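You operate a simulated robot arm through the tools that you are given. There is no shell and no other tool.

Carry out the task below with a simulated two-armed robot. There is one attempt and no reset: what you move stays moved.

TASK
Close up the window bench: brush in its stand, warmer's lid shut, warmer off, magnifier off and swung aside.

It is judged by the outcome, as a careful person would: the job done as asked, and still so three seconds after it is handed in. It fails if anything else is knocked over, pushed out of place, dropped, spilled or broken. A push-on lid holds only when it is set on centred and level and pressed home; a screw cap is set on level and turned clockwise until tight.

THE ROBOT
Two 7-joint arms with fingered hands on one trunk that stands fixed in place. Base frame: the origin is at the foot of the trunk, x ahead of it, y to its left, z up. Readings come in mm, rad, newtons and seconds.
The left shoulder is at [80, 197, 1516], the right one opposite. With the tool pointing down near the work surface each hand reaches from about 100 to 720 mm from the base axis, measured 20 degrees to its own side. Payload 4 kg a hand.
Tool frame (each hand has its own): the origin (TCP) lies between the finger pads and is the grasp point; the fingertips stand 26 mm ahead of it; z points along the fingers, y is the line along which they close. The gripper opens to 132 mm; its body begins 73 mm behind the TCP. The gripper is a hand of 4 fingers: y runs from the thumb to the fingers, the wrist lies at [0, 0, -239] in the tool frame, and closing takes about 1.5 s.
Orientation is that of the tool frame in the base frame, as [roll, pitch, yaw] about the fixed x, y, z axes, in that order (R = Rz(yaw) Ry(pitch) Rx(roll)). With the fingers straight down and closing along the base's y, the tool's x points along the base's -x, its y along +y and its z along -z.

THE INTERFACE
- The arms move only by the tool play_rows. It takes "left_moves", "right_moves" or both (then of equal length, played together; a hand with none holds still); each is a list of rows, each a list of 7 numbers: the shift along the tool's x, y, z in units of 25 mm (1.0 is 25 mm), then the turn, a rotation vector about the tool's x, y, z in units of 5 degrees (1.0 is 5 degrees), then the gripper command, from -1 (fully open) to 1 (shut), values between in proportion. In form: [[tx, ty, tz, ax, ay, az, jaw], ...]. A call has 1 to 20 rows; each row shifts and turns the commanded pose from where the row before left it, along the tool's axes as they then stand. A call with a number of a shift or a turn outside -1 to 1 is refused whole. Each row takes 0.2 s and may step no farther than 50 mm and 0.15 rad from the row before; otherwise, or with a gripper value out of range, the whole call is refused. A pose out of reach is approached as far as the arm can. The call stops where the force on the tool passes 40 N (or 10 N more than at its start, if that is more) or the arm is blocked; 0.2 s more then pass. The fingers move at their own pace (about 72 mm/s each) and stop on an object; they squeeze with about 25 N. The grip force told is the motor's: it shows also when the fingers shut on nothing. Time passes only in rows, and 0.2 s behind the last, so rows that do not move let the fingers close. The reply holds the time, the measured pose of the TCP, the force on the tool along the base axes, the opening and the grip force, in the units named above and with some noise, with the torque about the TCP (base axes, N m) and any sound that the robot's microphone picked up.
- Cameras (640 x 400 px; columns grow to the right, rows downward): "scene" is now at [107.3, 17.9, 1672.7]; the picture's right is [0.25, -0.97, -0.00], its down [-0.73, -0.19, -0.66] and it looks along [0.64, 0.16, -0.76] (base axes); focal length 322 px, centre (320, 200). "left" rides on the left gripper at [-68, 2, -97] in its tool frame; the picture's right is [-0.02, -1.00, 0.00], its down [0.82, -0.02, -0.58] and it looks along [0.58, -0.01, 0.82] (tool axes); focal length 270 px, centre (320, 200). "right" rides on the right gripper at [68, 2, -97] in its tool frame; the picture's right is [-0.03, 1.00, 0.00], its down [-0.82, -0.02, -0.58] and it looks along [-0.58, -0.02, 0.82] (tool axes); focal length 270 px, centre (320, 200). There is no depth. A picture from a camera that has moved, and an enlarged one, comes with that camera's place and axes in the base frame and with its lens.
- camera(camera): a new picture of that camera. No time passes.
- slide_trunk(by): slides the trunk up (or, below 0, down) by that many mm; the arms and the scene camera ride with it, the base frame stays. It gives what a move gives, with no picture.
- preshape(shape, hand): the hand has 4 fingers and takes this shape, open, in about a second: jaw (thumb against the fingers, like two jaws); tri (thumb and two fingers); tip (a fingertip pinch); poke (one finger out to press); point (the index stretched); flat (the hand flat); cup (the hand cupped); fist (a fist). The gripper value then closes the fingers along that shape, each until it touches; the sizes above hold for jaw. It gives what a move gives, with no picture.
- turn_head(pan, tilt): turns the head with the scene camera to pan (to the left, within 1.501 rad either way) and tilt (down, from -0.506 to 1.204), counted from straight ahead of the robot. It gives what a move gives.
- inspect(camera, box): a new picture of the part [left, top, right, bottom] of that camera's present view, enlarged. No time passes.
- sign_off(): hands the job in; it is judged then, once.

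Places have to be worked out from the pictures, the camera data and where the tool is seen. Open the grippers and draw the arms clear of the work before you hand the job in, unless the task says otherwise.

The tools are called after ">>>" as a command line: name --argument value ..., lists and objects as JSON in quotes. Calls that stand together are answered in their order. play_rows: Moves the arms, as the interface text tells. Its arguments: {"type":"object","properties":{"left_moves":{"type":"array","items":{"type":"array","items":{"type":"number"}}},"right_moves":{"type":"array","items":{"type":"array","items":{"type":"number"}}}},"required":[]} The other tools are called the same way: slide_trunk (by) moves the trunk up or down; preshape (shape, hand) gives the hand a shape; turn_head (pan, tilt) turns the head that bears the scene camera; camera (camera) takes a picture; inspect (camera, box) takes an enlarged picture of a part of a camera's view; sign_off () hands the job in.

At the start:

```text
clock: 0.0
left_eef_pos: [587.0, 240.5, 1248.7]
left_tool_rot: [-3.141, 0.0, -3.139]
left_contact_force: [0.3, 0.9, -0.3]
left_wrist_torque: [-0.01, 0.07, -0.02]
left_gripper_width: 132.0
left_gripper_force: 0.0
left_shape: jaw
right_eef_pos: [594.6, -220.7, 1249.5]
right_tool_rot: [-3.141, 0.001, -3.141]
right_contact_force: [-0.1, 0.1, -0.1]
right_wrist_torque: [0.01, -0.02, -0.02]
right_gripper_width: 131.9
right_gripper_force: 0.1
right_shape: jaw
trunk travel left (down, up): [-826.0, 14.0]
head pan, tilt (commanded): [0.25, 0.855]
```

scene: 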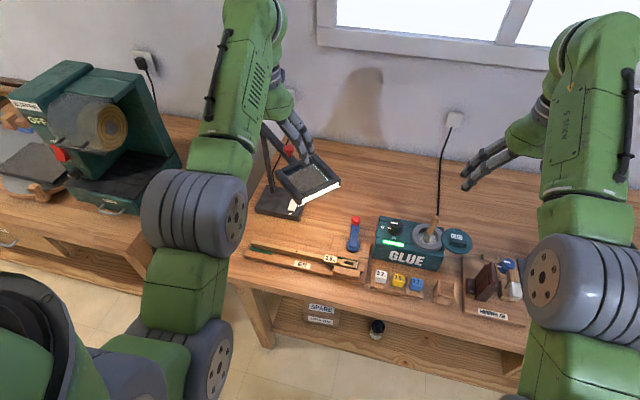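
right: 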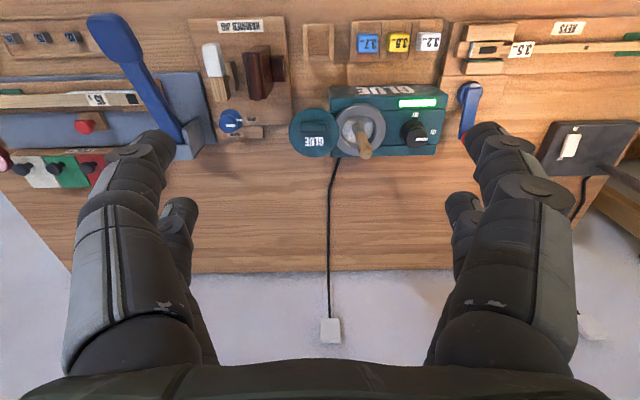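
left: 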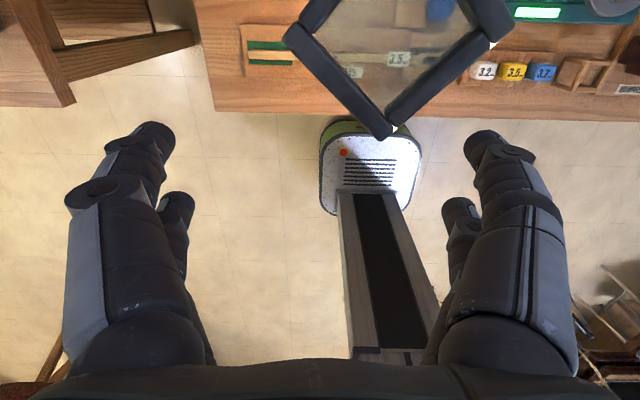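

I start by looking closely at the bench with the scene camera: the warmer, brush, stand and magnifier.

>>> inspect --camera "scene" --box '[340, 190, 540, 315]'

>>> inspect --camera "scene" --box '[230, 110, 390, 290]'

>>> inspect --camera "right" --box '[270, 10, 640, 220]'

```text
3.20 times, centred on (440, 252) of scene
camera zoom: at [107.3, 17.9, 1672.7], right [0.25, -0.97, 0.0], down [-0.73, -0.19, -0.66], along [0.64, 0.16, -0.76], focal length 1029 px, centre (-64, 32)
```

zoom: 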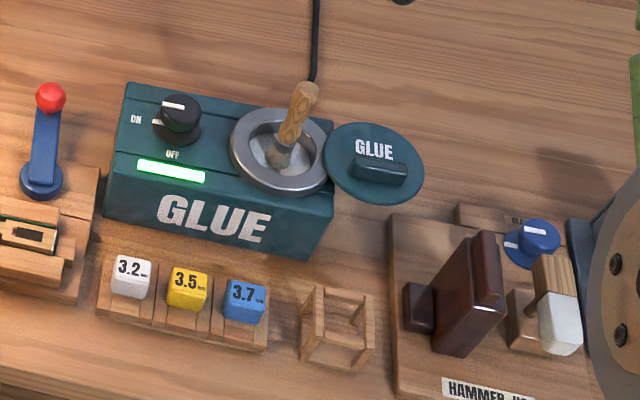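

```text
2.22 times, centred on (310, 200) of scene
camera zoom: at [107.3, 17.9, 1672.7], right [0.25, -0.97, 0.0], down [-0.73, -0.19, -0.66], along [0.64, 0.16, -0.76], focal length 715 px, centre (342, 200)
```

zoom: 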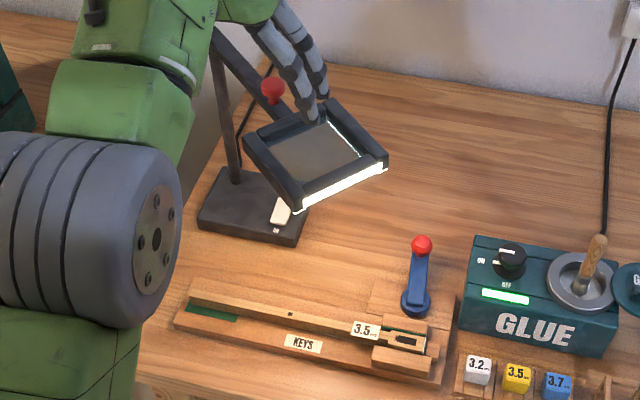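

```text
1.73 times, centred on (455, 115) of right
camera zoom: at [525.7, -219.4, 1346.3], right [0.03, 1.0, 0.0], down [0.82, -0.02, 0.58], along [0.58, -0.02, -0.82], focal length 468 px, centre (86, 347)
```

zoom: 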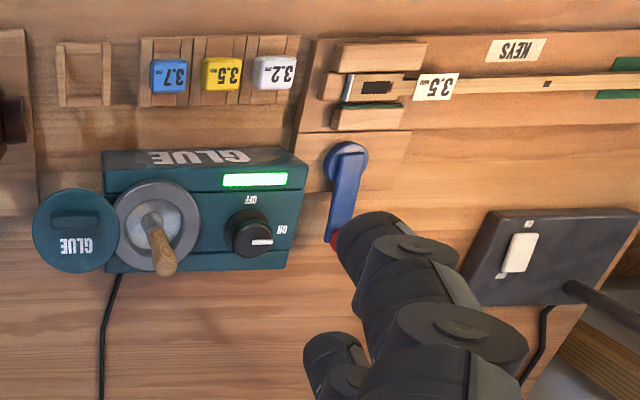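

The warmer's lamp is green (on), the brush is in the pot and the lid lies beside it; the magnifier's lens hangs over the key board with its lamp lit. I take a look with the head turned at other angles for the left part and the window bench's surroundings.

>>> turn_head --pan 0.55 --tilt 0.7

```text
clock: 0.8
left_eef_pos: [586.9, 241.1, 1249.2]
left_tool_rot: [3.14, 0.001, -3.141]
left_contact_force: [0.5, 0.1, 0.0]
left_wrist_torque: [0.01, 0.0, 0.01]
left_gripper_width: 131.9
left_gripper_force: 0.1
left_shape: jaw
right_eef_pos: [595.5, -220.6, 1248.9]
right_tool_rot: [3.141, 0.0, 3.141]
right_contact_force: [-0.1, -0.8, -0.1]
right_wrist_torque: [-0.01, -0.01, 0.02]
right_gripper_width: 131.9
right_gripper_force: 0.0
right_shape: jaw
trunk travel left (down, up): [-826.0, 14.0]
head pan, tilt (commanded): [0.55, 0.7]
```

Now I take the picture with the head turned left.

>>> camera --camera "scene"

>>> inspect --camera "left" --box '[200, 0, 640, 220]'

```text
taken
camera scene: at [104.3, 43.1, 1685.4], right [0.52, -0.85, 0.0], down [-0.55, -0.34, -0.76], along [0.65, 0.4, -0.64], focal length 322 px, centre (320, 200)
```

scene: 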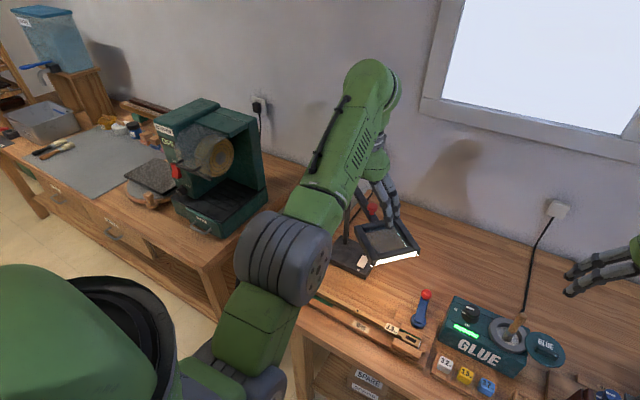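

```text
1.45 times, centred on (420, 110) of left
camera zoom: at [656.9, 243.6, 1345.6], right [0.02, -1.0, 0.0], down [-0.82, -0.02, 0.58], along [-0.58, -0.01, -0.82], focal length 393 px, centre (174, 331)
```

zoom: 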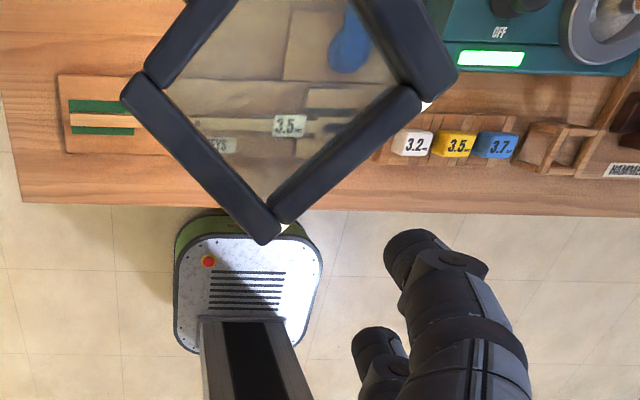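

The left forearm hides the magnifier, so I draw the left hand back and to the left through free air for a clean view.

>>> play_rows --left_moves '[[1, 0.7, -0.3, 0, 0, 0, -1], [1, 0.7, -0.3, 0, 0, 0, -1], [1, 0.7, -0.3, 0, 0, 0, -1], [1, 0.7, -0.3, 0, 0, 0, -1], [1, 0.7, -0.3, 0, 0, 0, -1], [1, 0.7, -0.3, 0, 0, 0, -1], [1, 0.7, -0.3, 0, 0, 0, -1], [1, 0.7, -0.3, 0, 0, 0, -1], [1, 0.7, -0.3, 0, 0, 0, -1], [1, 0.7, -0.3, 0, 0, 0, -1]]'

>>> turn_head --pan 0.3 --tilt 0.8

>>> camera --camera "scene"

>>> camera --camera "left"

```text
clock: 3.0
left_eef_pos: [527.9, 391.4, 1190.6]
left_tool_rot: [3.139, 0.004, -3.14]
left_contact_force: [-0.1, 0.5, 0.5]
left_wrist_torque: [-0.01, 0.0, 0.01]
left_gripper_width: 131.7
left_gripper_force: 0.1
left_shape: jaw
left hand out of reach, approached as far as the arm can: row 1, 2, 3, 4, 5, 6, 7, 8, 9, 10
right_eef_pos: [595.6, -219.2, 1249.7]
right_tool_rot: [-3.14, 0.0, 3.141]
right_contact_force: [0.0, -0.4, -0.3]
right_wrist_torque: [0.0, -0.02, 0.02]
right_gripper_width: 132.0
right_gripper_force: 0.1
right_shape: jaw
trunk travel left (down, up): [-826.0, 14.0]
head pan, tilt (commanded): [0.55, 0.7]
```

```text
clock: 3.8
left_eef_pos: [527.8, 391.9, 1189.8]
left_tool_rot: [3.14, 0.003, -3.14]
left_contact_force: [-0.5, 0.4, 0.1]
left_wrist_torque: [0.02, 0.02, 0.0]
left_gripper_width: 132.0
left_gripper_force: 0.0
left_shape: jaw
right_eef_pos: [595.1, -219.6, 1248.2]
right_tool_rot: [3.141, 0.0, 3.141]
right_contact_force: [0.8, 0.7, -0.4]
right_wrist_torque: [0.02, 0.05, -0.01]
right_gripper_width: 132.0
right_gripper_force: 0.2
right_shape: jaw
trunk travel left (down, up): [-826.0, 14.0]
head pan, tilt (commanded): [0.3, 0.799]
```

```text
taken
camera scene: at [109.0, 22.8, 1677.2], right [0.3, -0.96, 0.0], down [-0.68, -0.21, -0.7], along [0.67, 0.21, -0.72], focal length 322 px, centre (320, 200)
```

scene: 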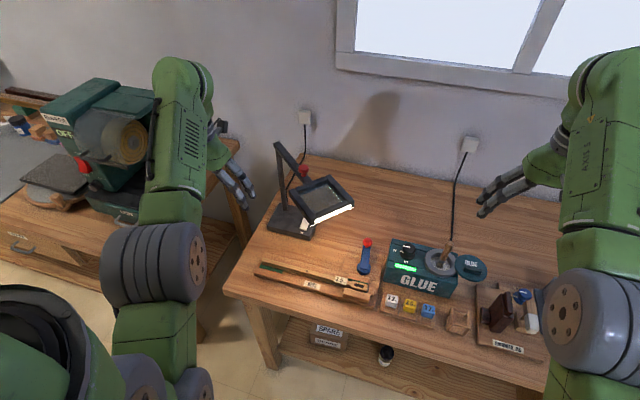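

```text
taken
camera left: at [597.6, 394.9, 1287.1], right [0.03, -1.0, 0.0], down [-0.82, -0.02, 0.57], along [-0.57, -0.01, -0.82], focal length 270 px, centre (320, 200)
```

left: 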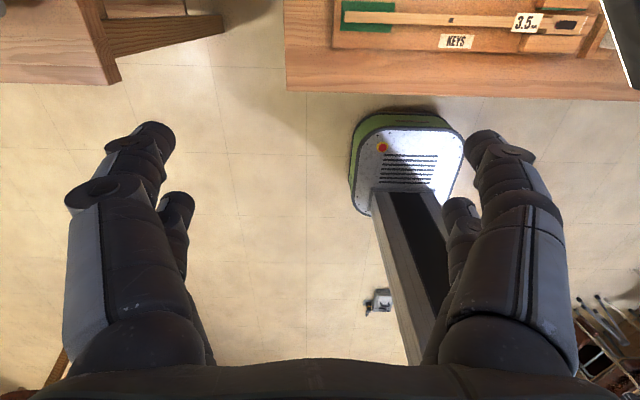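

The view of the magnifier is clear now; I enlarge it, and the warmer area too.

>>> inspect --camera "scene" --box '[240, 130, 380, 250]'

>>> inspect --camera "scene" --box '[345, 225, 505, 345]'

>>> inspect --camera "scene" --box '[460, 250, 560, 360]'

```text
3.33 times, centred on (310, 190) of scene
camera zoom: at [109.0, 22.8, 1677.2], right [0.3, -0.96, 0.0], down [-0.68, -0.21, -0.7], along [0.67, 0.21, -0.72], focal length 1072 px, centre (353, 233)
```

zoom: 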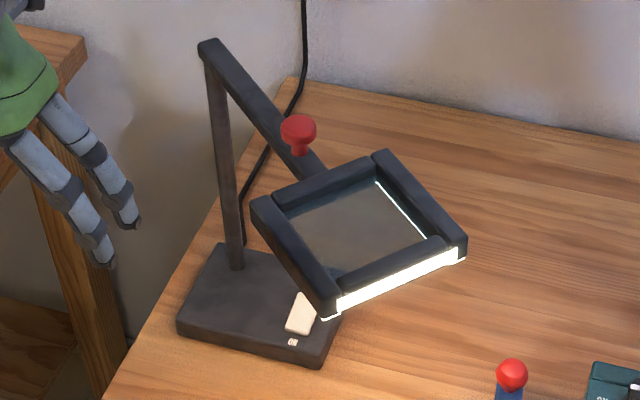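

```text
3.33 times, centred on (425, 285) of scene
camera zoom: at [109.0, 22.8, 1677.2], right [0.3, -0.96, 0.0], down [-0.68, -0.21, -0.7], along [0.67, 0.21, -0.72], focal length 1072 px, centre (-30, -83)
```

zoom: 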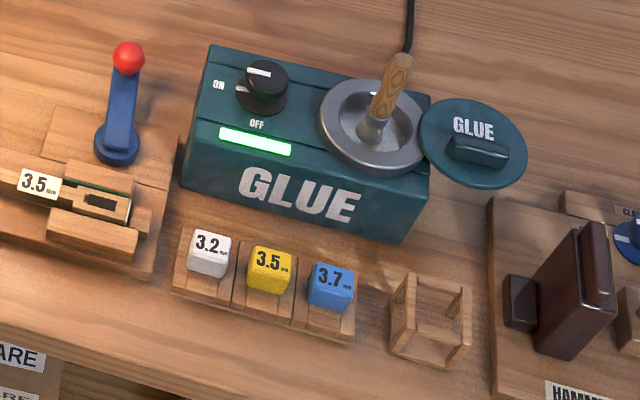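

```text
3.64 times, centred on (510, 305) of scene
camera zoom: at [109.0, 22.8, 1677.2], right [0.3, -0.96, 0.0], down [-0.68, -0.21, -0.7], along [0.67, 0.21, -0.72], focal length 1170 px, centre (-371, -182)
```

zoom: 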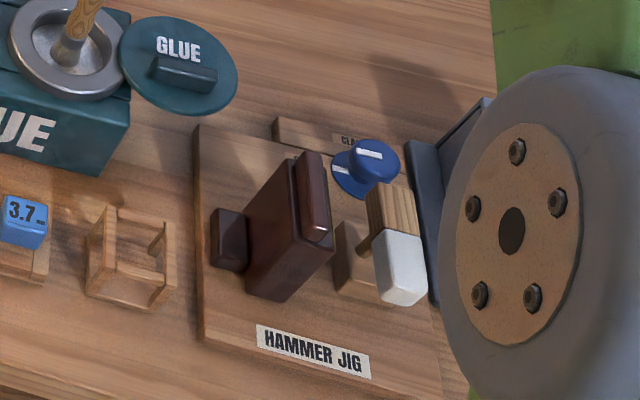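

The lid seems to sit beside the pot, perhaps lower than the rim. I bring the right hand's camera nearer (still well above everything) to look at warmer, lid and stand.

>>> play_rows --right_moves '[[0.6, 0, 1, 0, 0, 0, -1], [0.6, 0, 1, 0, 0, 0, -1], [0.6, 0, 1, 0, 0, 0, -1], [0.6, 0, 1, 0, 0, 0, -1], [0.6, 0, 1, 0, 0, 0, -1]]'

>>> camera --camera "right"

>>> inspect --camera "right" --box '[240, 20, 480, 220]'

```text
clock: 5.0
left_eef_pos: [527.7, 391.2, 1190.7]
left_tool_rot: [3.14, 0.005, -3.14]
left_contact_force: [0.6, 0.2, 0.5]
left_wrist_torque: [0.02, 0.0, 0.0]
left_gripper_width: 131.7
left_gripper_force: 0.0
left_shape: jaw
right_eef_pos: [520.7, -221.3, 1121.6]
right_tool_rot: [3.141, 0.001, 3.141]
right_contact_force: [-0.7, 0.3, 0.8]
right_wrist_torque: [0.03, 0.01, 0.01]
right_gripper_width: 131.9
right_gripper_force: 0.0
right_shape: jaw
trunk travel left (down, up): [-826.0, 14.0]
head pan, tilt (commanded): [0.3, 0.799]
```

```text
taken
camera right: at [450.7, -220.8, 1219.9], right [0.03, 1.0, 0.0], down [0.82, -0.02, 0.58], along [0.58, -0.02, -0.82], focal length 270 px, centre (320, 200)
```

right: 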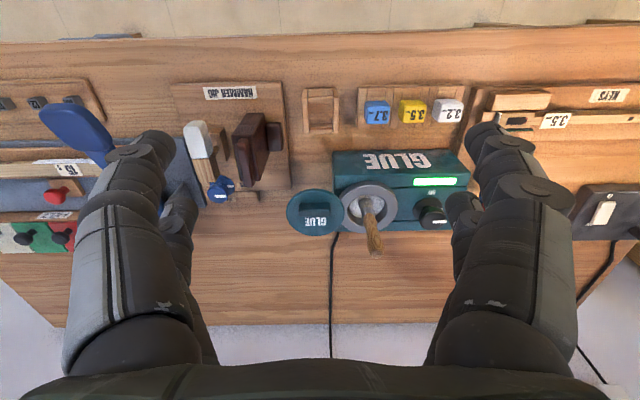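

```text
2.00 times, centred on (360, 120) of right
camera zoom: at [450.7, -220.8, 1219.9], right [0.03, 1.0, 0.0], down [0.82, -0.02, 0.58], along [0.58, -0.02, -0.82], focal length 541 px, centre (240, 360)
```

zoom: 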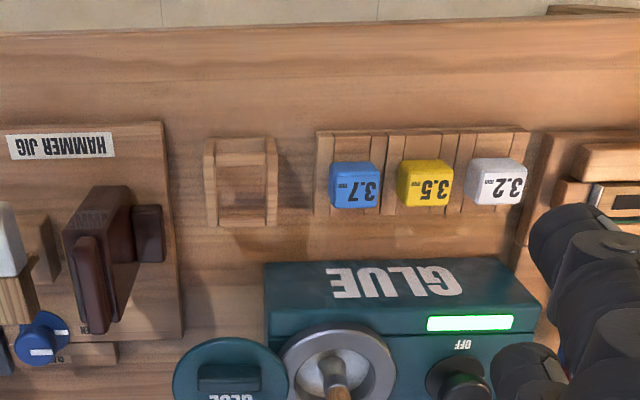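

Lid and pot rim seem to be at about the same height (~880), side by side. I lower the right hand over the clear front strip and tilt it forward 30° to see the warmer, lid and stand at a flatter angle.

>>> play_rows --right_moves '[[0.08, 0.12, 1, 0, 0, 0, -1], [0.08, 0.12, 1, 0, 0, 0, -1], [0.08, 0.12, 1, 0, -1, 0, -1], [0.08, 0.12, 1, 0, -1, 0, -1], [0.08, 0.12, 1, 0, -1, 0, -1], [0.5, 0.12, 1, 0, -1, 0, -1], [0.5, 0.12, 0.5, 0, -1, 0, -1], [0.3, 0, 0, 0, -1, 0, -1]]'

>>> camera --camera "right"

```text
clock: 6.8
left_eef_pos: [526.7, 391.2, 1190.3]
left_tool_rot: [3.141, 0.007, -3.14]
left_contact_force: [-0.3, -0.4, 0.4]
left_wrist_torque: [0.01, -0.03, -0.01]
left_gripper_width: 131.8
left_gripper_force: 0.1
left_shape: jaw
right_eef_pos: [495.9, -198.7, 954.6]
right_tool_rot: [3.141, 0.526, 3.141]
right_contact_force: [-0.3, -0.2, 0.1]
right_wrist_torque: [0.0, -0.08, 0.01]
right_gripper_width: 131.9
right_gripper_force: 0.1
right_shape: jaw
trunk travel left (down, up): [-826.0, 14.0]
head pan, tilt (commanded): [0.3, 0.799]
```

```text
taken
camera right: at [386.9, -198.3, 1003.5], right [0.02, 1.0, 0.01], down [0.41, -0.02, 0.91], along [0.91, -0.02, -0.42], focal length 270 px, centre (320, 200)
```

right: 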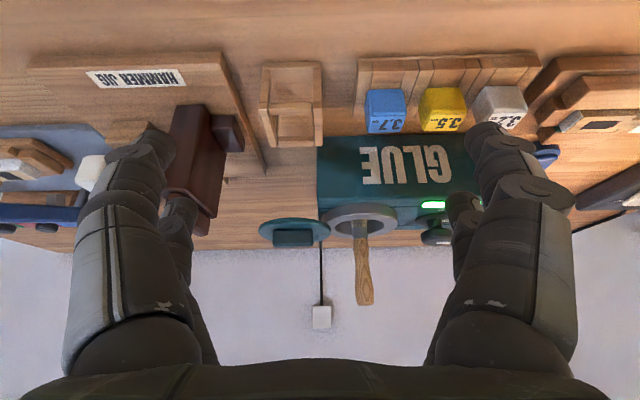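

>>> inspect --camera "right" --box '[230, 110, 490, 320]'

>>> inspect --camera "right" --box '[230, 40, 400, 160]'

```text
1.90 times, centred on (360, 215) of right
camera zoom: at [386.9, -198.3, 1003.5], right [0.02, 1.0, 0.01], down [0.41, -0.02, 0.91], along [0.91, -0.02, -0.42], focal length 515 px, centre (244, 171)
```

zoom: 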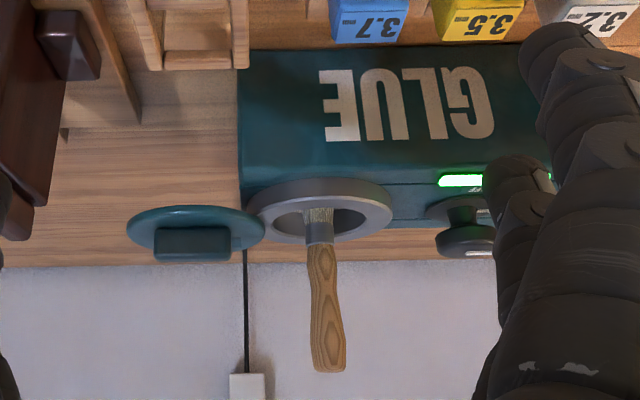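

```text
3.33 times, centred on (315, 100) of right
camera zoom: at [386.9, -198.3, 1003.5], right [0.02, 1.0, 0.01], down [0.41, -0.02, 0.91], along [0.91, -0.02, -0.42], focal length 901 px, centre (337, 533)
```

zoom: 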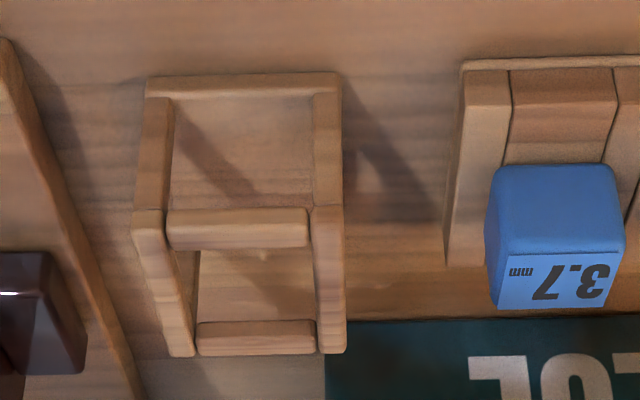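

The lid is a thin level disc next to the rim with nothing under it, so it must swivel on a pivot between itself and the pot; the brush handle tip is near (722,-156,975). Now I look at the magnifier with the left hand's camera, tilting that hand forward.

>>> play_rows --left_moves '[[0, 0, 0, 0, -1, 0, -1], [0, 0, 0, 0, -1, 0, -1], [0, 0, 0, 0, -1, 0, -1], [0, 0, 0, 0, -1, 0, -1], [0, 0, 0, 0, -1, 0, -1], [0, 0, 0, 0, -1, 0, -1], [0, 0, 0, 0, -1, 0, -1], [0, 0, 0, 0, -1, 0, -1], [0, 0, 0, 0, -1, 0, -1], [0, 0, 0, 0, -1, 0, -1], [0, 0, 0, 0, -1, 0, -1], [0, 0, 0, 0, -1, 0, -1]]'

>>> camera --camera "left"

```text
clock: 9.4
left_eef_pos: [526.2, 378.3, 1216.9]
left_tool_rot: [3.139, 0.947, 3.14]
left_contact_force: [-0.6, -0.5, 0.9]
left_wrist_torque: [0.03, -0.01, 0.01]
left_gripper_width: 131.7
left_gripper_force: 0.0
left_shape: jaw
left hand out of reach, approached as far as the arm can: row 11, 12
right_eef_pos: [495.6, -197.7, 953.7]
right_tool_rot: [3.141, 0.523, 3.139]
right_contact_force: [0.4, 0.0, -0.1]
right_wrist_torque: [0.02, 0.01, -0.04]
right_gripper_width: 132.0
right_gripper_force: 0.0
right_shape: jaw
trunk travel left (down, up): [-826.0, 14.0]
head pan, tilt (commanded): [0.3, 0.799]
```

```text
taken
camera left: at [488.7, 380.6, 1327.6], right [0.02, -1.0, 0.02], down [-0.94, -0.02, -0.33], along [0.33, -0.01, -0.95], focal length 270 px, centre (320, 200)
```

left: 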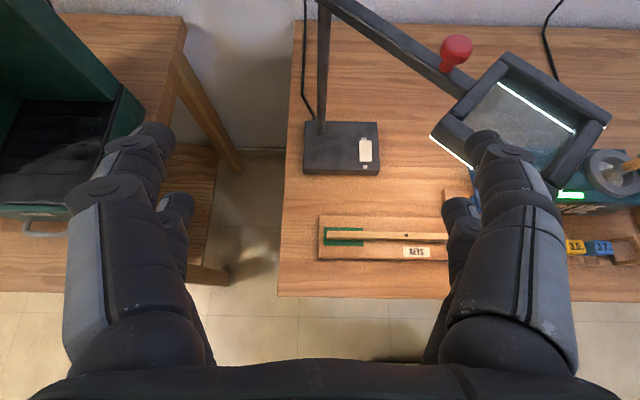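

>>> inspect --camera "left" --box '[280, 90, 420, 200]'

>>> inspect --camera "left" --box '[290, 0, 640, 220]'

```text
3.64 times, centred on (350, 145) of left
camera zoom: at [488.7, 380.6, 1327.6], right [0.02, -1.0, 0.02], down [-0.94, -0.02, -0.33], along [0.33, -0.01, -0.95], focal length 983 px, centre (211, 400)
```

zoom: 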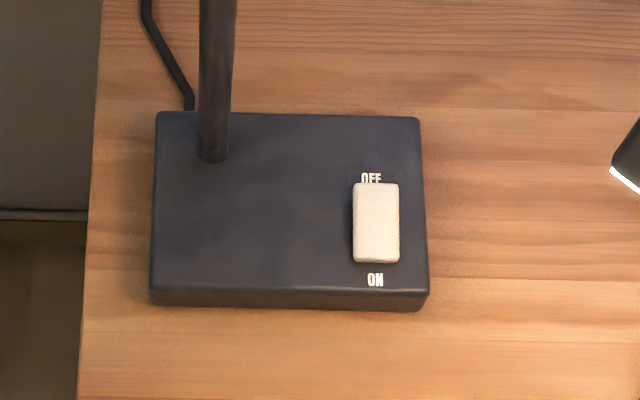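

```text
1.82 times, centred on (465, 110) of left
camera zoom: at [488.7, 380.6, 1327.6], right [0.02, -1.0, 0.02], down [-0.94, -0.02, -0.33], along [0.33, -0.01, -0.95], focal length 491 px, centre (56, 364)
```

zoom: 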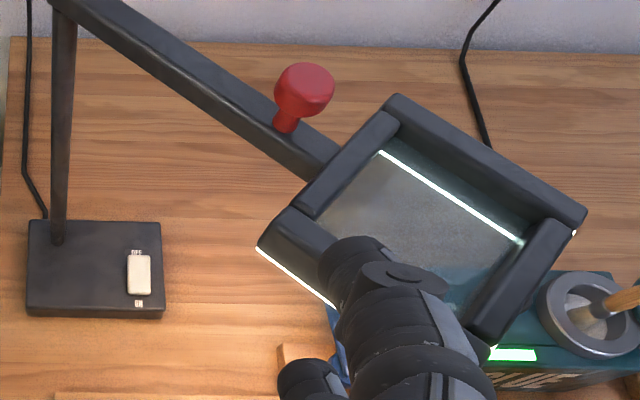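

The magnifier's switch is a rocker at about (777,281,820), OFF at its far end, ON near; the red knob tops out near (706,254,1139). Before handling the lid I want a near-horizontal look at lid and pivot, so I tilt the right hand further and lower it a little over the free front strip.

>>> play_rows --right_moves '[[0.32, 0, 0.56, 0, -1, 0, -1], [0.34, 0, 0.54, 0, -1, 0, -1], [0.38, 0, 0.5, 0, -1, 0, -1], [0.4, 0, 0.45, 0, -1, 0, -1]]'

>>> camera --camera "right"

>>> inspect --camera "right" --box '[240, 120, 480, 320]'

```text
clock: 10.4
left_eef_pos: [526.8, 379.7, 1214.7]
left_tool_rot: [3.14, 0.946, 3.141]
left_contact_force: [0.5, -0.6, 0.2]
left_wrist_torque: [-0.01, 0.0, -0.05]
left_gripper_width: 131.7
left_gripper_force: 0.1
left_shape: jaw
right_eef_pos: [501.3, -188.7, 899.7]
right_tool_rot: [-3.133, 0.874, 3.14]
right_contact_force: [-0.2, -0.2, -0.3]
right_wrist_torque: [0.0, 0.02, 0.02]
right_gripper_width: 131.8
right_gripper_force: 0.1
right_shape: jaw
right hand out of reach, approached as far as the arm can: row 4
trunk travel left (down, up): [-826.0, 14.0]
head pan, tilt (commanded): [0.3, 0.799]
```

```text
taken
camera right: at [383.0, -187.8, 910.0], right [0.02, 1.0, 0.01], down [0.08, -0.02, 1.0], along [1.0, -0.02, -0.08], focal length 270 px, centre (320, 200)
```

right: 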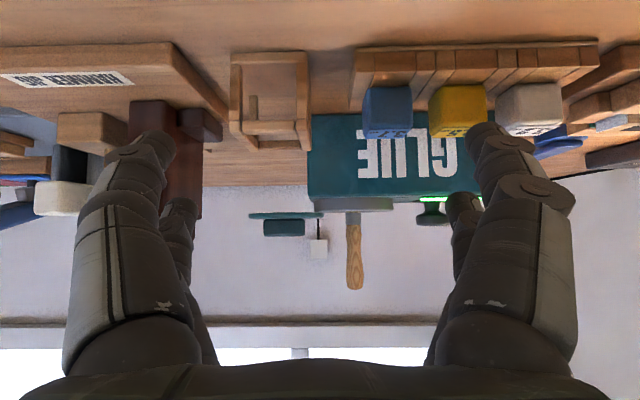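

```text
2.00 times, centred on (360, 220) of right
camera zoom: at [383.0, -187.8, 910.0], right [0.02, 1.0, 0.01], down [0.08, -0.02, 1.0], along [1.0, -0.02, -0.08], focal length 541 px, centre (240, 160)
```

zoom: 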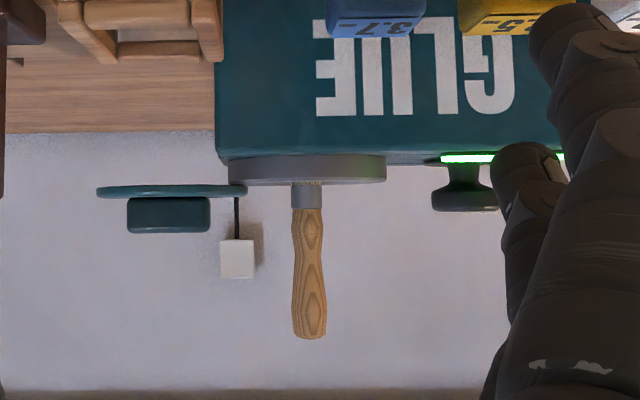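

The near-horizontal view (upside down) settles it: the lid disc sits just above rim level, overlapping the rim edge, so it swivels; rim top ≈ 898, lid handle top ≈ 928, brush handle from ≈ 912 to 989. I now raise the right hand, bring it back to vertical and part-close the fingers.

>>> play_rows --right_moves '[[-0.766, 0, -0.643, 0, 0, 0, -1], [-0.766, 0, -0.643, 0, 0, 0, -1], [-0.766, 0, -0.643, 0, 0, 0, -1], [-0.766, 0, -0.643, 0, 0, 0, -1], [-0.766, 0, -0.643, 0, 1, 0, -1], [-0.7, 0, -0.7, 0, 1, 0, -1], [-0.64, 0, -0.766, 0, 1, 0, 0.1], [-0.3, 0, -0.4, 0, 1, 0, 0.1], [0, 0, 0, 0, 1, 0, 0.1], [0, 0, 0, 0, 1, 0, 0.1], [0, 0, 0, 0, 1, 0, 0.1], [0, 0, 0, 0, 1, 0, 0.1], [0, 0, 0, 0, 1, 0, 0.1], [0, 0, 0, 0, 1, 0, 0.1]]'

>>> camera --camera "right"

```text
clock: 13.4
left_eef_pos: [526.8, 379.4, 1214.1]
left_tool_rot: [3.139, 0.946, -3.14]
left_contact_force: [-0.3, -0.1, 0.1]
left_wrist_torque: [0.02, 0.02, 0.01]
left_gripper_width: 131.8
left_gripper_force: 0.1
left_shape: jaw
right_eef_pos: [501.3, -190.9, 1088.1]
right_tool_rot: [3.142, -0.001, -3.141]
right_contact_force: [0.8, 0.0, 0.4]
right_wrist_torque: [0.0, 0.02, 0.03]
right_gripper_width: 60.1
right_gripper_force: 0.1
right_shape: jaw
trunk travel left (down, up): [-826.0, 14.0]
head pan, tilt (commanded): [0.3, 0.799]
```

```text
taken
camera right: at [432.0, -188.9, 1184.6], right [0.03, 1.0, 0.0], down [0.82, -0.02, 0.58], along [0.58, -0.02, -0.82], focal length 270 px, centre (320, 200)
```

right: 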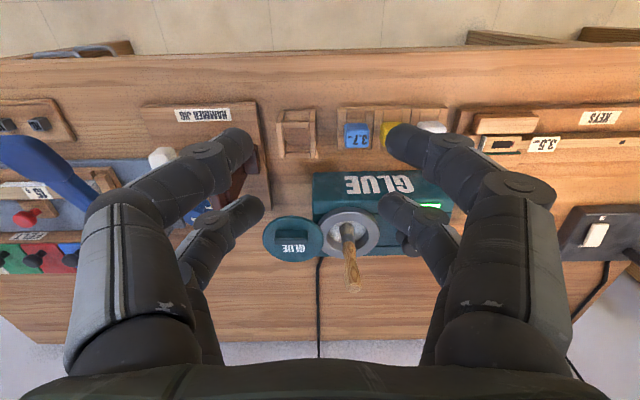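

The hand is vertical with a 60 mm opening. I move it over the brush handle at a safe height (z ≈ 1050) and look again.

>>> play_rows --right_moves '[[-1, 0.18, 0.19, 0, 0, 0, 0.1], [-1, 0.18, 0.19, 0, 0, 0, 0.1], [-1, 0.18, 0.19, 0, 0, 0, 0.1], [-1, 0.18, 0.19, 0, 0, 0, 0.1], [-1, 0.18, 0.19, 0, 0, 0, 0.1], [-1, 0.18, 0.19, 0, 0, 0, 0.1], [-1, 0.18, 0.19, 0, 0, 0, 0.1], [-1, 0.18, 0.19, 0, 0, 0, 0.1]]'

>>> camera --camera "right"

>>> camera --camera "scene"

```text
clock: 15.2
left_eef_pos: [528.6, 379.3, 1213.0]
left_tool_rot: [3.14, 0.946, 3.141]
left_contact_force: [-1.0, 0.2, -0.8]
left_wrist_torque: [0.0, 0.0, 0.03]
left_gripper_width: 131.8
left_gripper_force: 0.0
left_shape: jaw
right_eef_pos: [700.3, -153.7, 1048.0]
right_tool_rot: [3.141, -0.002, 3.14]
right_contact_force: [0.6, 0.3, -0.4]
right_wrist_torque: [-0.01, 0.0, 0.02]
right_gripper_width: 59.7
right_gripper_force: 0.0
right_shape: jaw
trunk travel left (down, up): [-826.0, 14.0]
head pan, tilt (commanded): [0.3, 0.799]
```

```text
taken
camera right: at [631.8, -153.2, 1143.8], right [0.03, 1.0, 0.0], down [0.82, -0.02, 0.58], along [0.58, -0.02, -0.82], focal length 270 px, centre (320, 200)
```

right: 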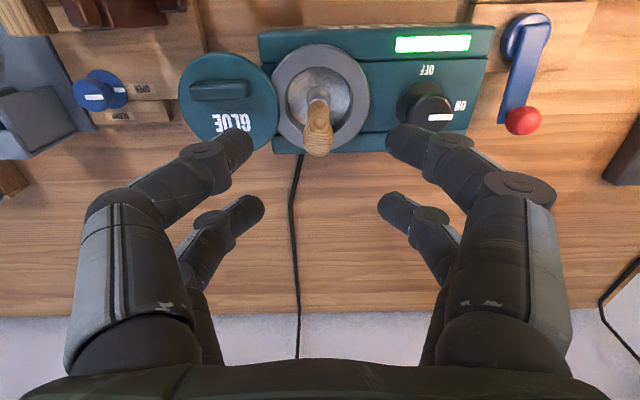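

```text
taken
camera scene: at [110.1, 23.2, 1677.0], right [0.3, -0.96, 0.0], down [-0.69, -0.21, -0.7], along [0.67, 0.21, -0.72], focal length 322 px, centre (320, 200)
```

scene: 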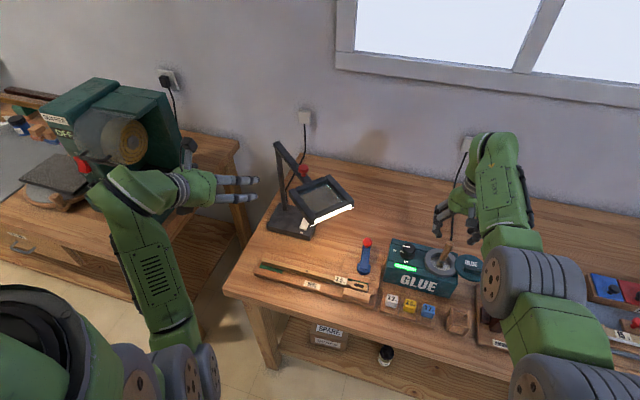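

Ring centre is at about (694,-156), the handle tip at (704,-158,985). Two digits on each side leave a gap about as wide as the handle, so I try the "tri" shape up here in free air and look at it.

>>> preshape --hand "right" --shape "tri"

>>> camera --camera "right"

```text
clock: 16.1
left_eef_pos: [527.0, 378.3, 1213.9]
left_tool_rot: [3.14, 0.946, 3.14]
left_contact_force: [-0.6, -0.1, -0.2]
left_wrist_torque: [0.02, -0.01, 0.0]
left_gripper_width: 131.9
left_gripper_force: 0.2
left_shape: jaw
right_eef_pos: [700.3, -153.6, 1046.7]
right_tool_rot: [-3.141, 0.001, 3.142]
right_contact_force: [0.1, -0.9, 0.3]
right_wrist_torque: [0.0, 0.04, 0.02]
right_gripper_width: 131.8
right_gripper_force: 0.1
right_shape: tri
trunk travel left (down, up): [-826.0, 14.0]
head pan, tilt (commanded): [0.3, 0.799]
```

```text
taken
camera right: at [630.8, -154.0, 1144.7], right [0.03, 1.0, 0.0], down [0.82, -0.02, 0.58], along [0.58, -0.02, -0.82], focal length 270 px, centre (320, 200)
```

right: 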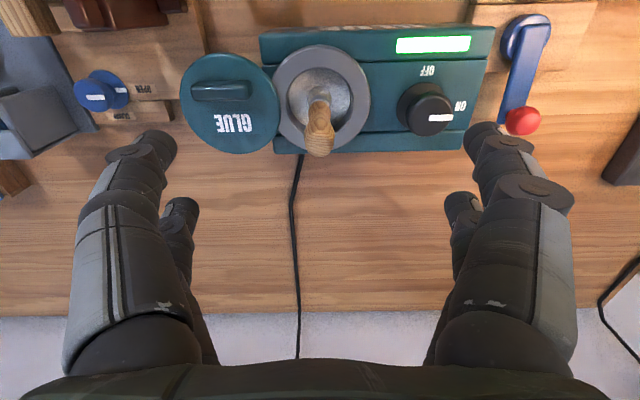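

The tri shape looks like jaw when open; I close it partway in free air to see which fingers take part.

>>> play_rows --right_moves '[[0, 0, 0, 0, 0, 0, 0.55], [0, 0, 0, 0, 0, 0, 0.55], [0, 0, 0, 0, 0, 0, 0.55], [0, 0, 0, 0, 0, 0, 0.55], [0, 0, 0, 0, 0, 0, 0.55]]'

>>> camera --camera "right"

```text
clock: 17.3
left_eef_pos: [526.6, 378.6, 1214.9]
left_tool_rot: [3.139, 0.947, 3.141]
left_contact_force: [0.0, 0.2, 0.1]
left_wrist_torque: [0.04, -0.01, 0.0]
left_gripper_width: 132.0
left_gripper_force: 0.1
left_shape: jaw
right_eef_pos: [701.3, -155.0, 1047.0]
right_tool_rot: [-3.14, 0.0, -3.139]
right_contact_force: [-0.2, -0.3, -0.1]
right_wrist_torque: [0.01, -0.03, 0.02]
right_gripper_width: 30.1
right_gripper_force: 0.1
right_shape: tri
trunk travel left (down, up): [-826.0, 14.0]
head pan, tilt (commanded): [0.3, 0.799]
```

```text
taken
camera right: at [631.1, -153.9, 1144.6], right [0.03, 1.0, 0.0], down [0.82, -0.02, 0.58], along [0.58, -0.02, -0.82], focal length 270 px, centre (320, 200)
```

right: 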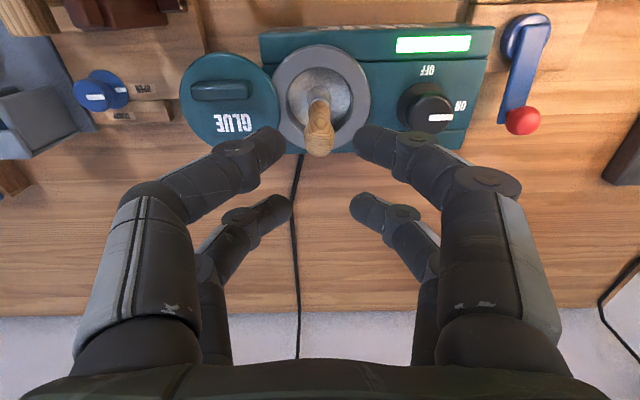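

All four digits still take part, two per side with their tips about ±19 mm from the TCP in x. So I return to jaw, and shift the hand 17 mm forward so the nearer finger pair (at x ≈ TCP−18) faces the handle.

>>> preshape --hand "right" --shape "jaw"

>>> play_rows --right_moves '[[-0.7, -0.1, 0, 0, 0, 0, 0.1], [0, 0, 0, 0, 0, 0, 0.1], [0, 0, 0, 0, 0, 0, 0.1], [0, 0, 0, 0, 0, 0, 0.1], [0, 0, 0, 0, 0, 0, 0.1]]'

>>> camera --camera "right"

```text
clock: 18.2
left_eef_pos: [526.5, 378.9, 1213.9]
left_tool_rot: [3.14, 0.946, 3.141]
left_contact_force: [-0.5, -0.7, 0.4]
left_wrist_torque: [-0.03, 0.0, 0.0]
left_gripper_width: 131.7
left_gripper_force: 0.0
left_shape: jaw
right_eef_pos: [699.9, -155.4, 1047.1]
right_tool_rot: [-3.141, -0.001, 3.141]
right_contact_force: [-0.6, 0.1, -0.7]
right_wrist_torque: [-0.01, -0.03, 0.02]
right_gripper_width: 132.1
right_gripper_force: 0.1
right_shape: jaw
trunk travel left (down, up): [-826.0, 14.0]
head pan, tilt (commanded): [0.3, 0.799]
```

```text
clock: 19.4
left_eef_pos: [527.7, 378.7, 1214.7]
left_tool_rot: [3.14, 0.947, -3.141]
left_contact_force: [-0.7, 0.3, -0.6]
left_wrist_torque: [-0.01, -0.01, -0.02]
left_gripper_width: 131.7
left_gripper_force: 0.0
left_shape: jaw
right_eef_pos: [712.4, -156.3, 1048.3]
right_tool_rot: [3.14, 0.001, -3.141]
right_contact_force: [0.8, 0.4, 0.0]
right_wrist_torque: [0.03, -0.02, -0.02]
right_gripper_width: 60.1
right_gripper_force: 0.1
right_shape: jaw
right hand out of reach, approached as far as the arm can: row 1
trunk travel left (down, up): [-826.0, 14.0]
head pan, tilt (commanded): [0.3, 0.799]
```

```text
taken
camera right: at [643.1, -154.8, 1145.4], right [0.03, 1.0, 0.0], down [0.82, -0.02, 0.58], along [0.58, -0.02, -0.82], focal length 270 px, centre (320, 200)
```

right: 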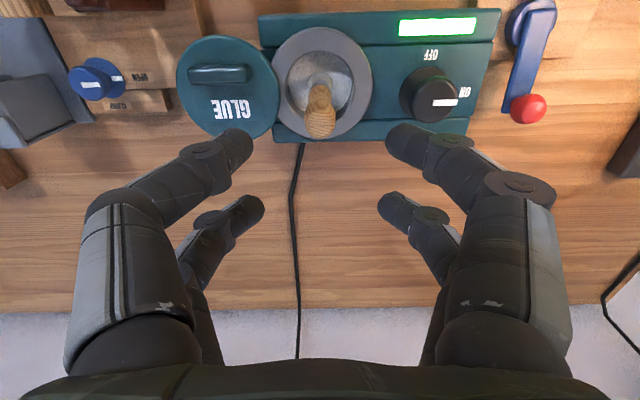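

At this height the reach ends at x ≈ 712, but lower it should grow. I descend around the handle to about z = 980 and check before going on.

>>> play_rows --right_moves '[[0, 0, 0.9, 0, 0, 0, 0.1], [0, 0, 0.9, 0, 0, 0, 0.1], [0, 0, 0.9, 0, 0, 0, 0.1]]'

>>> camera --camera "right"

>>> inspect --camera "scene" --box '[380, 160, 540, 310]'

```text
clock: 20.2
left_eef_pos: [526.6, 378.5, 1214.5]
left_tool_rot: [3.14, 0.946, -3.141]
left_contact_force: [-0.5, -0.4, -0.3]
left_wrist_torque: [-0.01, 0.01, -0.01]
left_gripper_width: 132.0
left_gripper_force: 0.1
left_shape: jaw
right_eef_pos: [697.5, -152.5, 987.8]
right_tool_rot: [-3.141, 0.001, 3.141]
right_contact_force: [-0.5, 0.4, 0.4]
right_wrist_torque: [-0.01, -0.04, -0.02]
right_gripper_width: 59.9
right_gripper_force: 0.1
right_shape: jaw
right hand out of reach, approached as far as the arm can: row 1, 2, 3
trunk travel left (down, up): [-826.0, 14.0]
head pan, tilt (commanded): [0.3, 0.799]
```

```text
taken
camera right: at [627.7, -152.4, 1084.2], right [0.03, 1.0, 0.0], down [0.82, -0.02, 0.58], along [0.58, -0.02, -0.82], focal length 270 px, centre (320, 200)
```

right: 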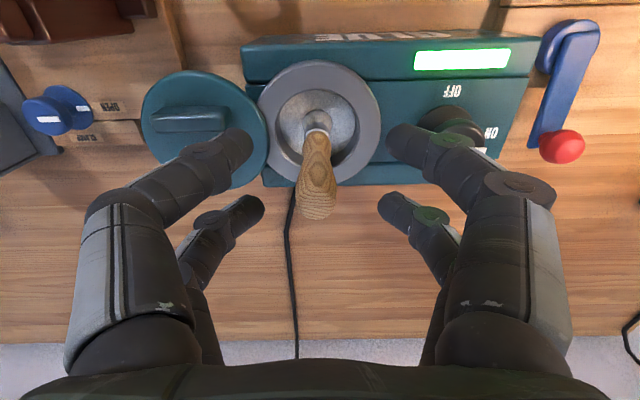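

```text
2.67 times, centred on (460, 235) of scene
camera zoom: at [109.0, 22.5, 1677.2], right [0.3, -0.96, 0.0], down [-0.69, -0.21, -0.7], along [0.67, 0.21, -0.72], focal length 858 px, centre (-53, 107)
```

zoom: 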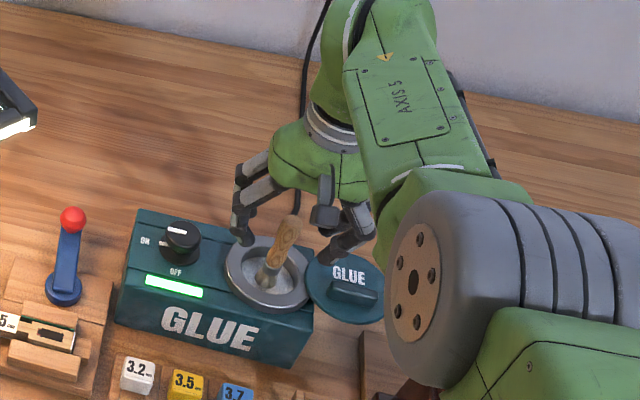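

Reach shrinks as I go lower because the shoulder is high, so the trunk should come down. I raise and draw back the right hand, shift the left hand a bit left, then slide the trunk down 200 mm.

>>> play_rows --right_moves '[[0, 0, -1, 0, 0, 0, 0.1], [0, 0, -1, 0, 0, 0, 0.1], [0, 0, -1, 0, 0, 0, 0.1], [1, 0, -1, 0, 0, 0, 0.1], [1, 0, -1, 0, 0, 0, 0.1], [1, 0, -1, 0, 0, 0, 0.1], [1, 0, -1, 0, 0, 0, 0.1], [1, 0, -1, 0, 0, 0, 0.1], [0, 0, -0.8, 0, 0, 0, 0.1]]' --left_moves '[[0, 0.5, 0, 0, 0, 0, -1], [0, 0.5, 0, 0, 0, 0, -1], [0, 0.5, 0, 0, 0, 0, -1], [0, 0.5, 0, 0, 0, 0, -1], [0, 0, 0, 0, 0, 0, -1], [0, 0, 0, 0, 0, 0, -1], [0, 0, 0, 0, 0, 0, -1], [0, 0, 0, 0, 0, 0, -1], [0, 0, 0, 0, 0, 0, -1]]'

```text
clock: 22.2
left_eef_pos: [515.4, 412.1, 1252.8]
left_tool_rot: [-3.141, 0.963, -3.14]
left_contact_force: [0.8, 0.6, -0.3]
left_wrist_torque: [-0.02, 0.0, 0.01]
left_gripper_width: 131.8
left_gripper_force: 0.0
left_shape: jaw
left hand out of reach, approached as far as the arm can: row 1, 2, 3, 4
right_eef_pos: [571.6, -151.7, 1206.0]
right_tool_rot: [-3.141, -0.002, -3.141]
right_contact_force: [0.7, 0.0, 0.1]
right_wrist_torque: [-0.02, -0.04, -0.04]
right_gripper_width: 59.6
right_gripper_force: 0.2
right_shape: jaw
trunk travel left (down, up): [-826.0, 14.0]
head pan, tilt (commanded): [0.3, 0.799]
```

Both hands are clear of everything. I slide the trunk down 200 mm.

>>> slide_trunk --by -200

>>> camera --camera "scene"

>>> camera --camera "right"

>>> camera --camera "left"

```text
clock: 24.3
left_eef_pos: [515.2, 411.7, 1053.3]
left_tool_rot: [3.141, 0.963, -3.141]
left_contact_force: [0.4, 0.7, 0.5]
left_wrist_torque: [-0.01, 0.01, 0.05]
left_gripper_width: 132.1
left_gripper_force: 0.0
left_shape: jaw
right_eef_pos: [571.6, -152.5, 1007.6]
right_tool_rot: [3.14, 0.0, -3.141]
right_contact_force: [0.1, -0.3, -0.2]
right_wrist_torque: [0.0, 0.0, -0.01]
right_gripper_width: 59.9
right_gripper_force: 0.0
right_shape: jaw
trunk travel left (down, up): [-626.0, 214.0]
head pan, tilt (commanded): [0.3, 0.799]
```

```text
taken
camera scene: at [108.7, 22.7, 1477.2], right [0.3, -0.96, 0.0], down [-0.69, -0.21, -0.7], along [0.67, 0.21, -0.72], focal length 322 px, centre (320, 200)
```

scene: 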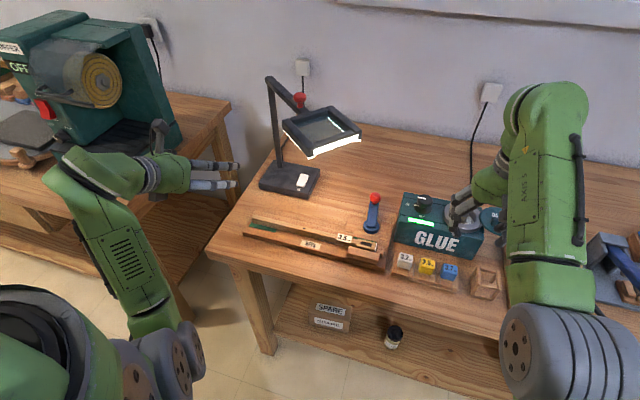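

```text
taken
camera right: at [502.2, -151.9, 1104.7], right [0.03, 1.0, 0.0], down [0.82, -0.02, 0.58], along [0.58, -0.02, -0.82], focal length 270 px, centre (320, 200)
```

right: 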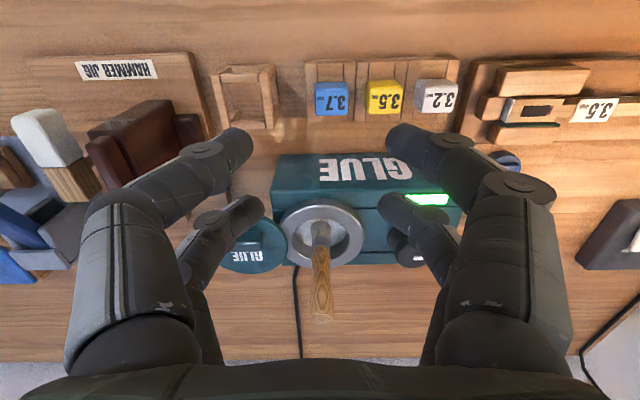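

```text
taken
camera left: at [475.8, 414.8, 1164.1], right [0.01, -1.0, 0.02], down [-0.94, -0.02, -0.34], along [0.34, -0.01, -0.94], focal length 270 px, centre (320, 200)
```

left: 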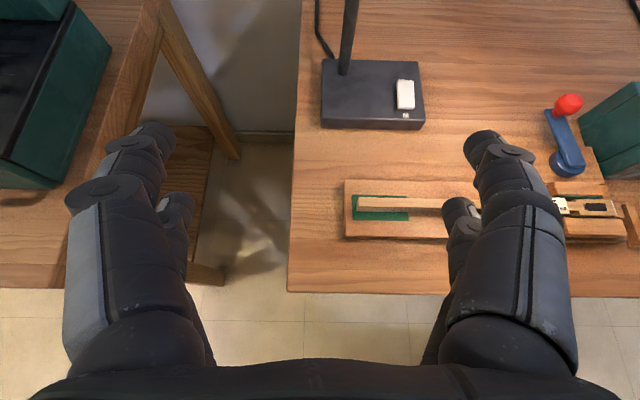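

The view is good and the stand is visible. I rise to z ≈ 1050, go forward to x ≈ 718 over the brush and look.

>>> play_rows --right_moves '[[0, 0, -1, 0, 0, 0, 0.1], [-0.8, -0.1, -0.7, 0, 0, 0, 0.1], [-1, -0.1, 0, 0, 0, 0, 0.1], [-1, 0, 0, 0, 0, 0, 0.1], [-1, 0, 0, 0, 0, 0, 0.1], [-1, 0, 0, 0, 0, 0, 0.1], [-1, 0, 0, 0, 0, 0, 0.1]]'

>>> camera --camera "right"

```text
clock: 25.9
left_eef_pos: [515.7, 411.8, 1052.1]
left_tool_rot: [3.141, 0.965, -3.141]
left_contact_force: [0.4, -0.2, -0.3]
left_wrist_torque: [0.0, 0.0, 0.01]
left_gripper_width: 132.1
left_gripper_force: 0.1
left_shape: jaw
right_eef_pos: [717.9, -157.8, 1050.5]
right_tool_rot: [3.141, 0.0, 3.14]
right_contact_force: [-0.3, 0.6, -0.2]
right_wrist_torque: [-0.04, 0.04, 0.01]
right_gripper_width: 59.7
right_gripper_force: 0.1
right_shape: jaw
trunk travel left (down, up): [-626.0, 214.0]
head pan, tilt (commanded): [0.3, 0.799]
```

```text
taken
camera right: at [648.6, -156.5, 1147.1], right [0.03, 1.0, 0.0], down [0.82, -0.02, 0.58], along [0.58, -0.02, -0.82], focal length 270 px, centre (320, 200)
```

right: 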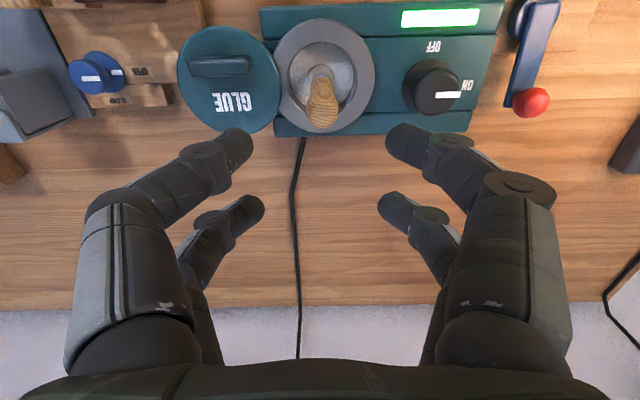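

The near finger pair sits at x ≈ 700 and the handle at x ≈ 698, y ≈ -157. I descend to z ≈ 957 around the handle.

>>> play_rows --right_moves '[[0.05, 0, 0.95, 0, 0, 0, 0.1], [0, 0, 0.95, 0, 0, 0, 0.1], [0, 0, 0.95, 0, 0, 0, 0.1], [0, 0, 0.85, 0, 0, 0, 0.1]]'

>>> camera --camera "right"

>>> inspect --camera "scene" --box '[390, 130, 550, 260]'

```text
clock: 26.9
left_eef_pos: [515.8, 412.7, 1051.5]
left_tool_rot: [-3.14, 0.963, -3.141]
left_contact_force: [0.5, -0.1, -0.2]
left_wrist_torque: [0.03, -0.01, -0.02]
left_gripper_width: 131.9
left_gripper_force: 0.1
left_shape: jaw
right_eef_pos: [718.8, -157.4, 955.9]
right_tool_rot: [3.141, 0.001, 3.142]
right_contact_force: [0.5, -1.3, -0.6]
right_wrist_torque: [-0.02, 0.02, 0.04]
right_gripper_width: 59.7
right_gripper_force: 0.0
right_shape: jaw
trunk travel left (down, up): [-626.0, 214.0]
head pan, tilt (commanded): [0.3, 0.799]
```

```text
taken
camera right: at [648.1, -156.8, 1054.2], right [0.03, 1.0, 0.0], down [0.82, -0.02, 0.58], along [0.58, -0.01, -0.82], focal length 270 px, centre (320, 200)
```

right: 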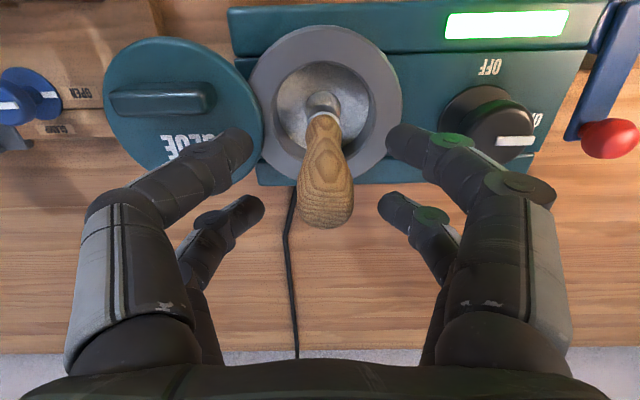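

```text
3.08 times, centred on (470, 195) of scene
camera zoom: at [109.5, 22.5, 1477.1], right [0.3, -0.96, 0.0], down [-0.69, -0.21, -0.7], along [0.67, 0.21, -0.72], focal length 990 px, centre (-142, 215)
```

zoom: 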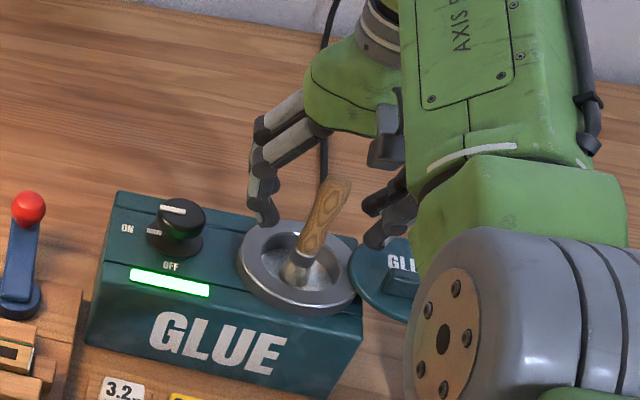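

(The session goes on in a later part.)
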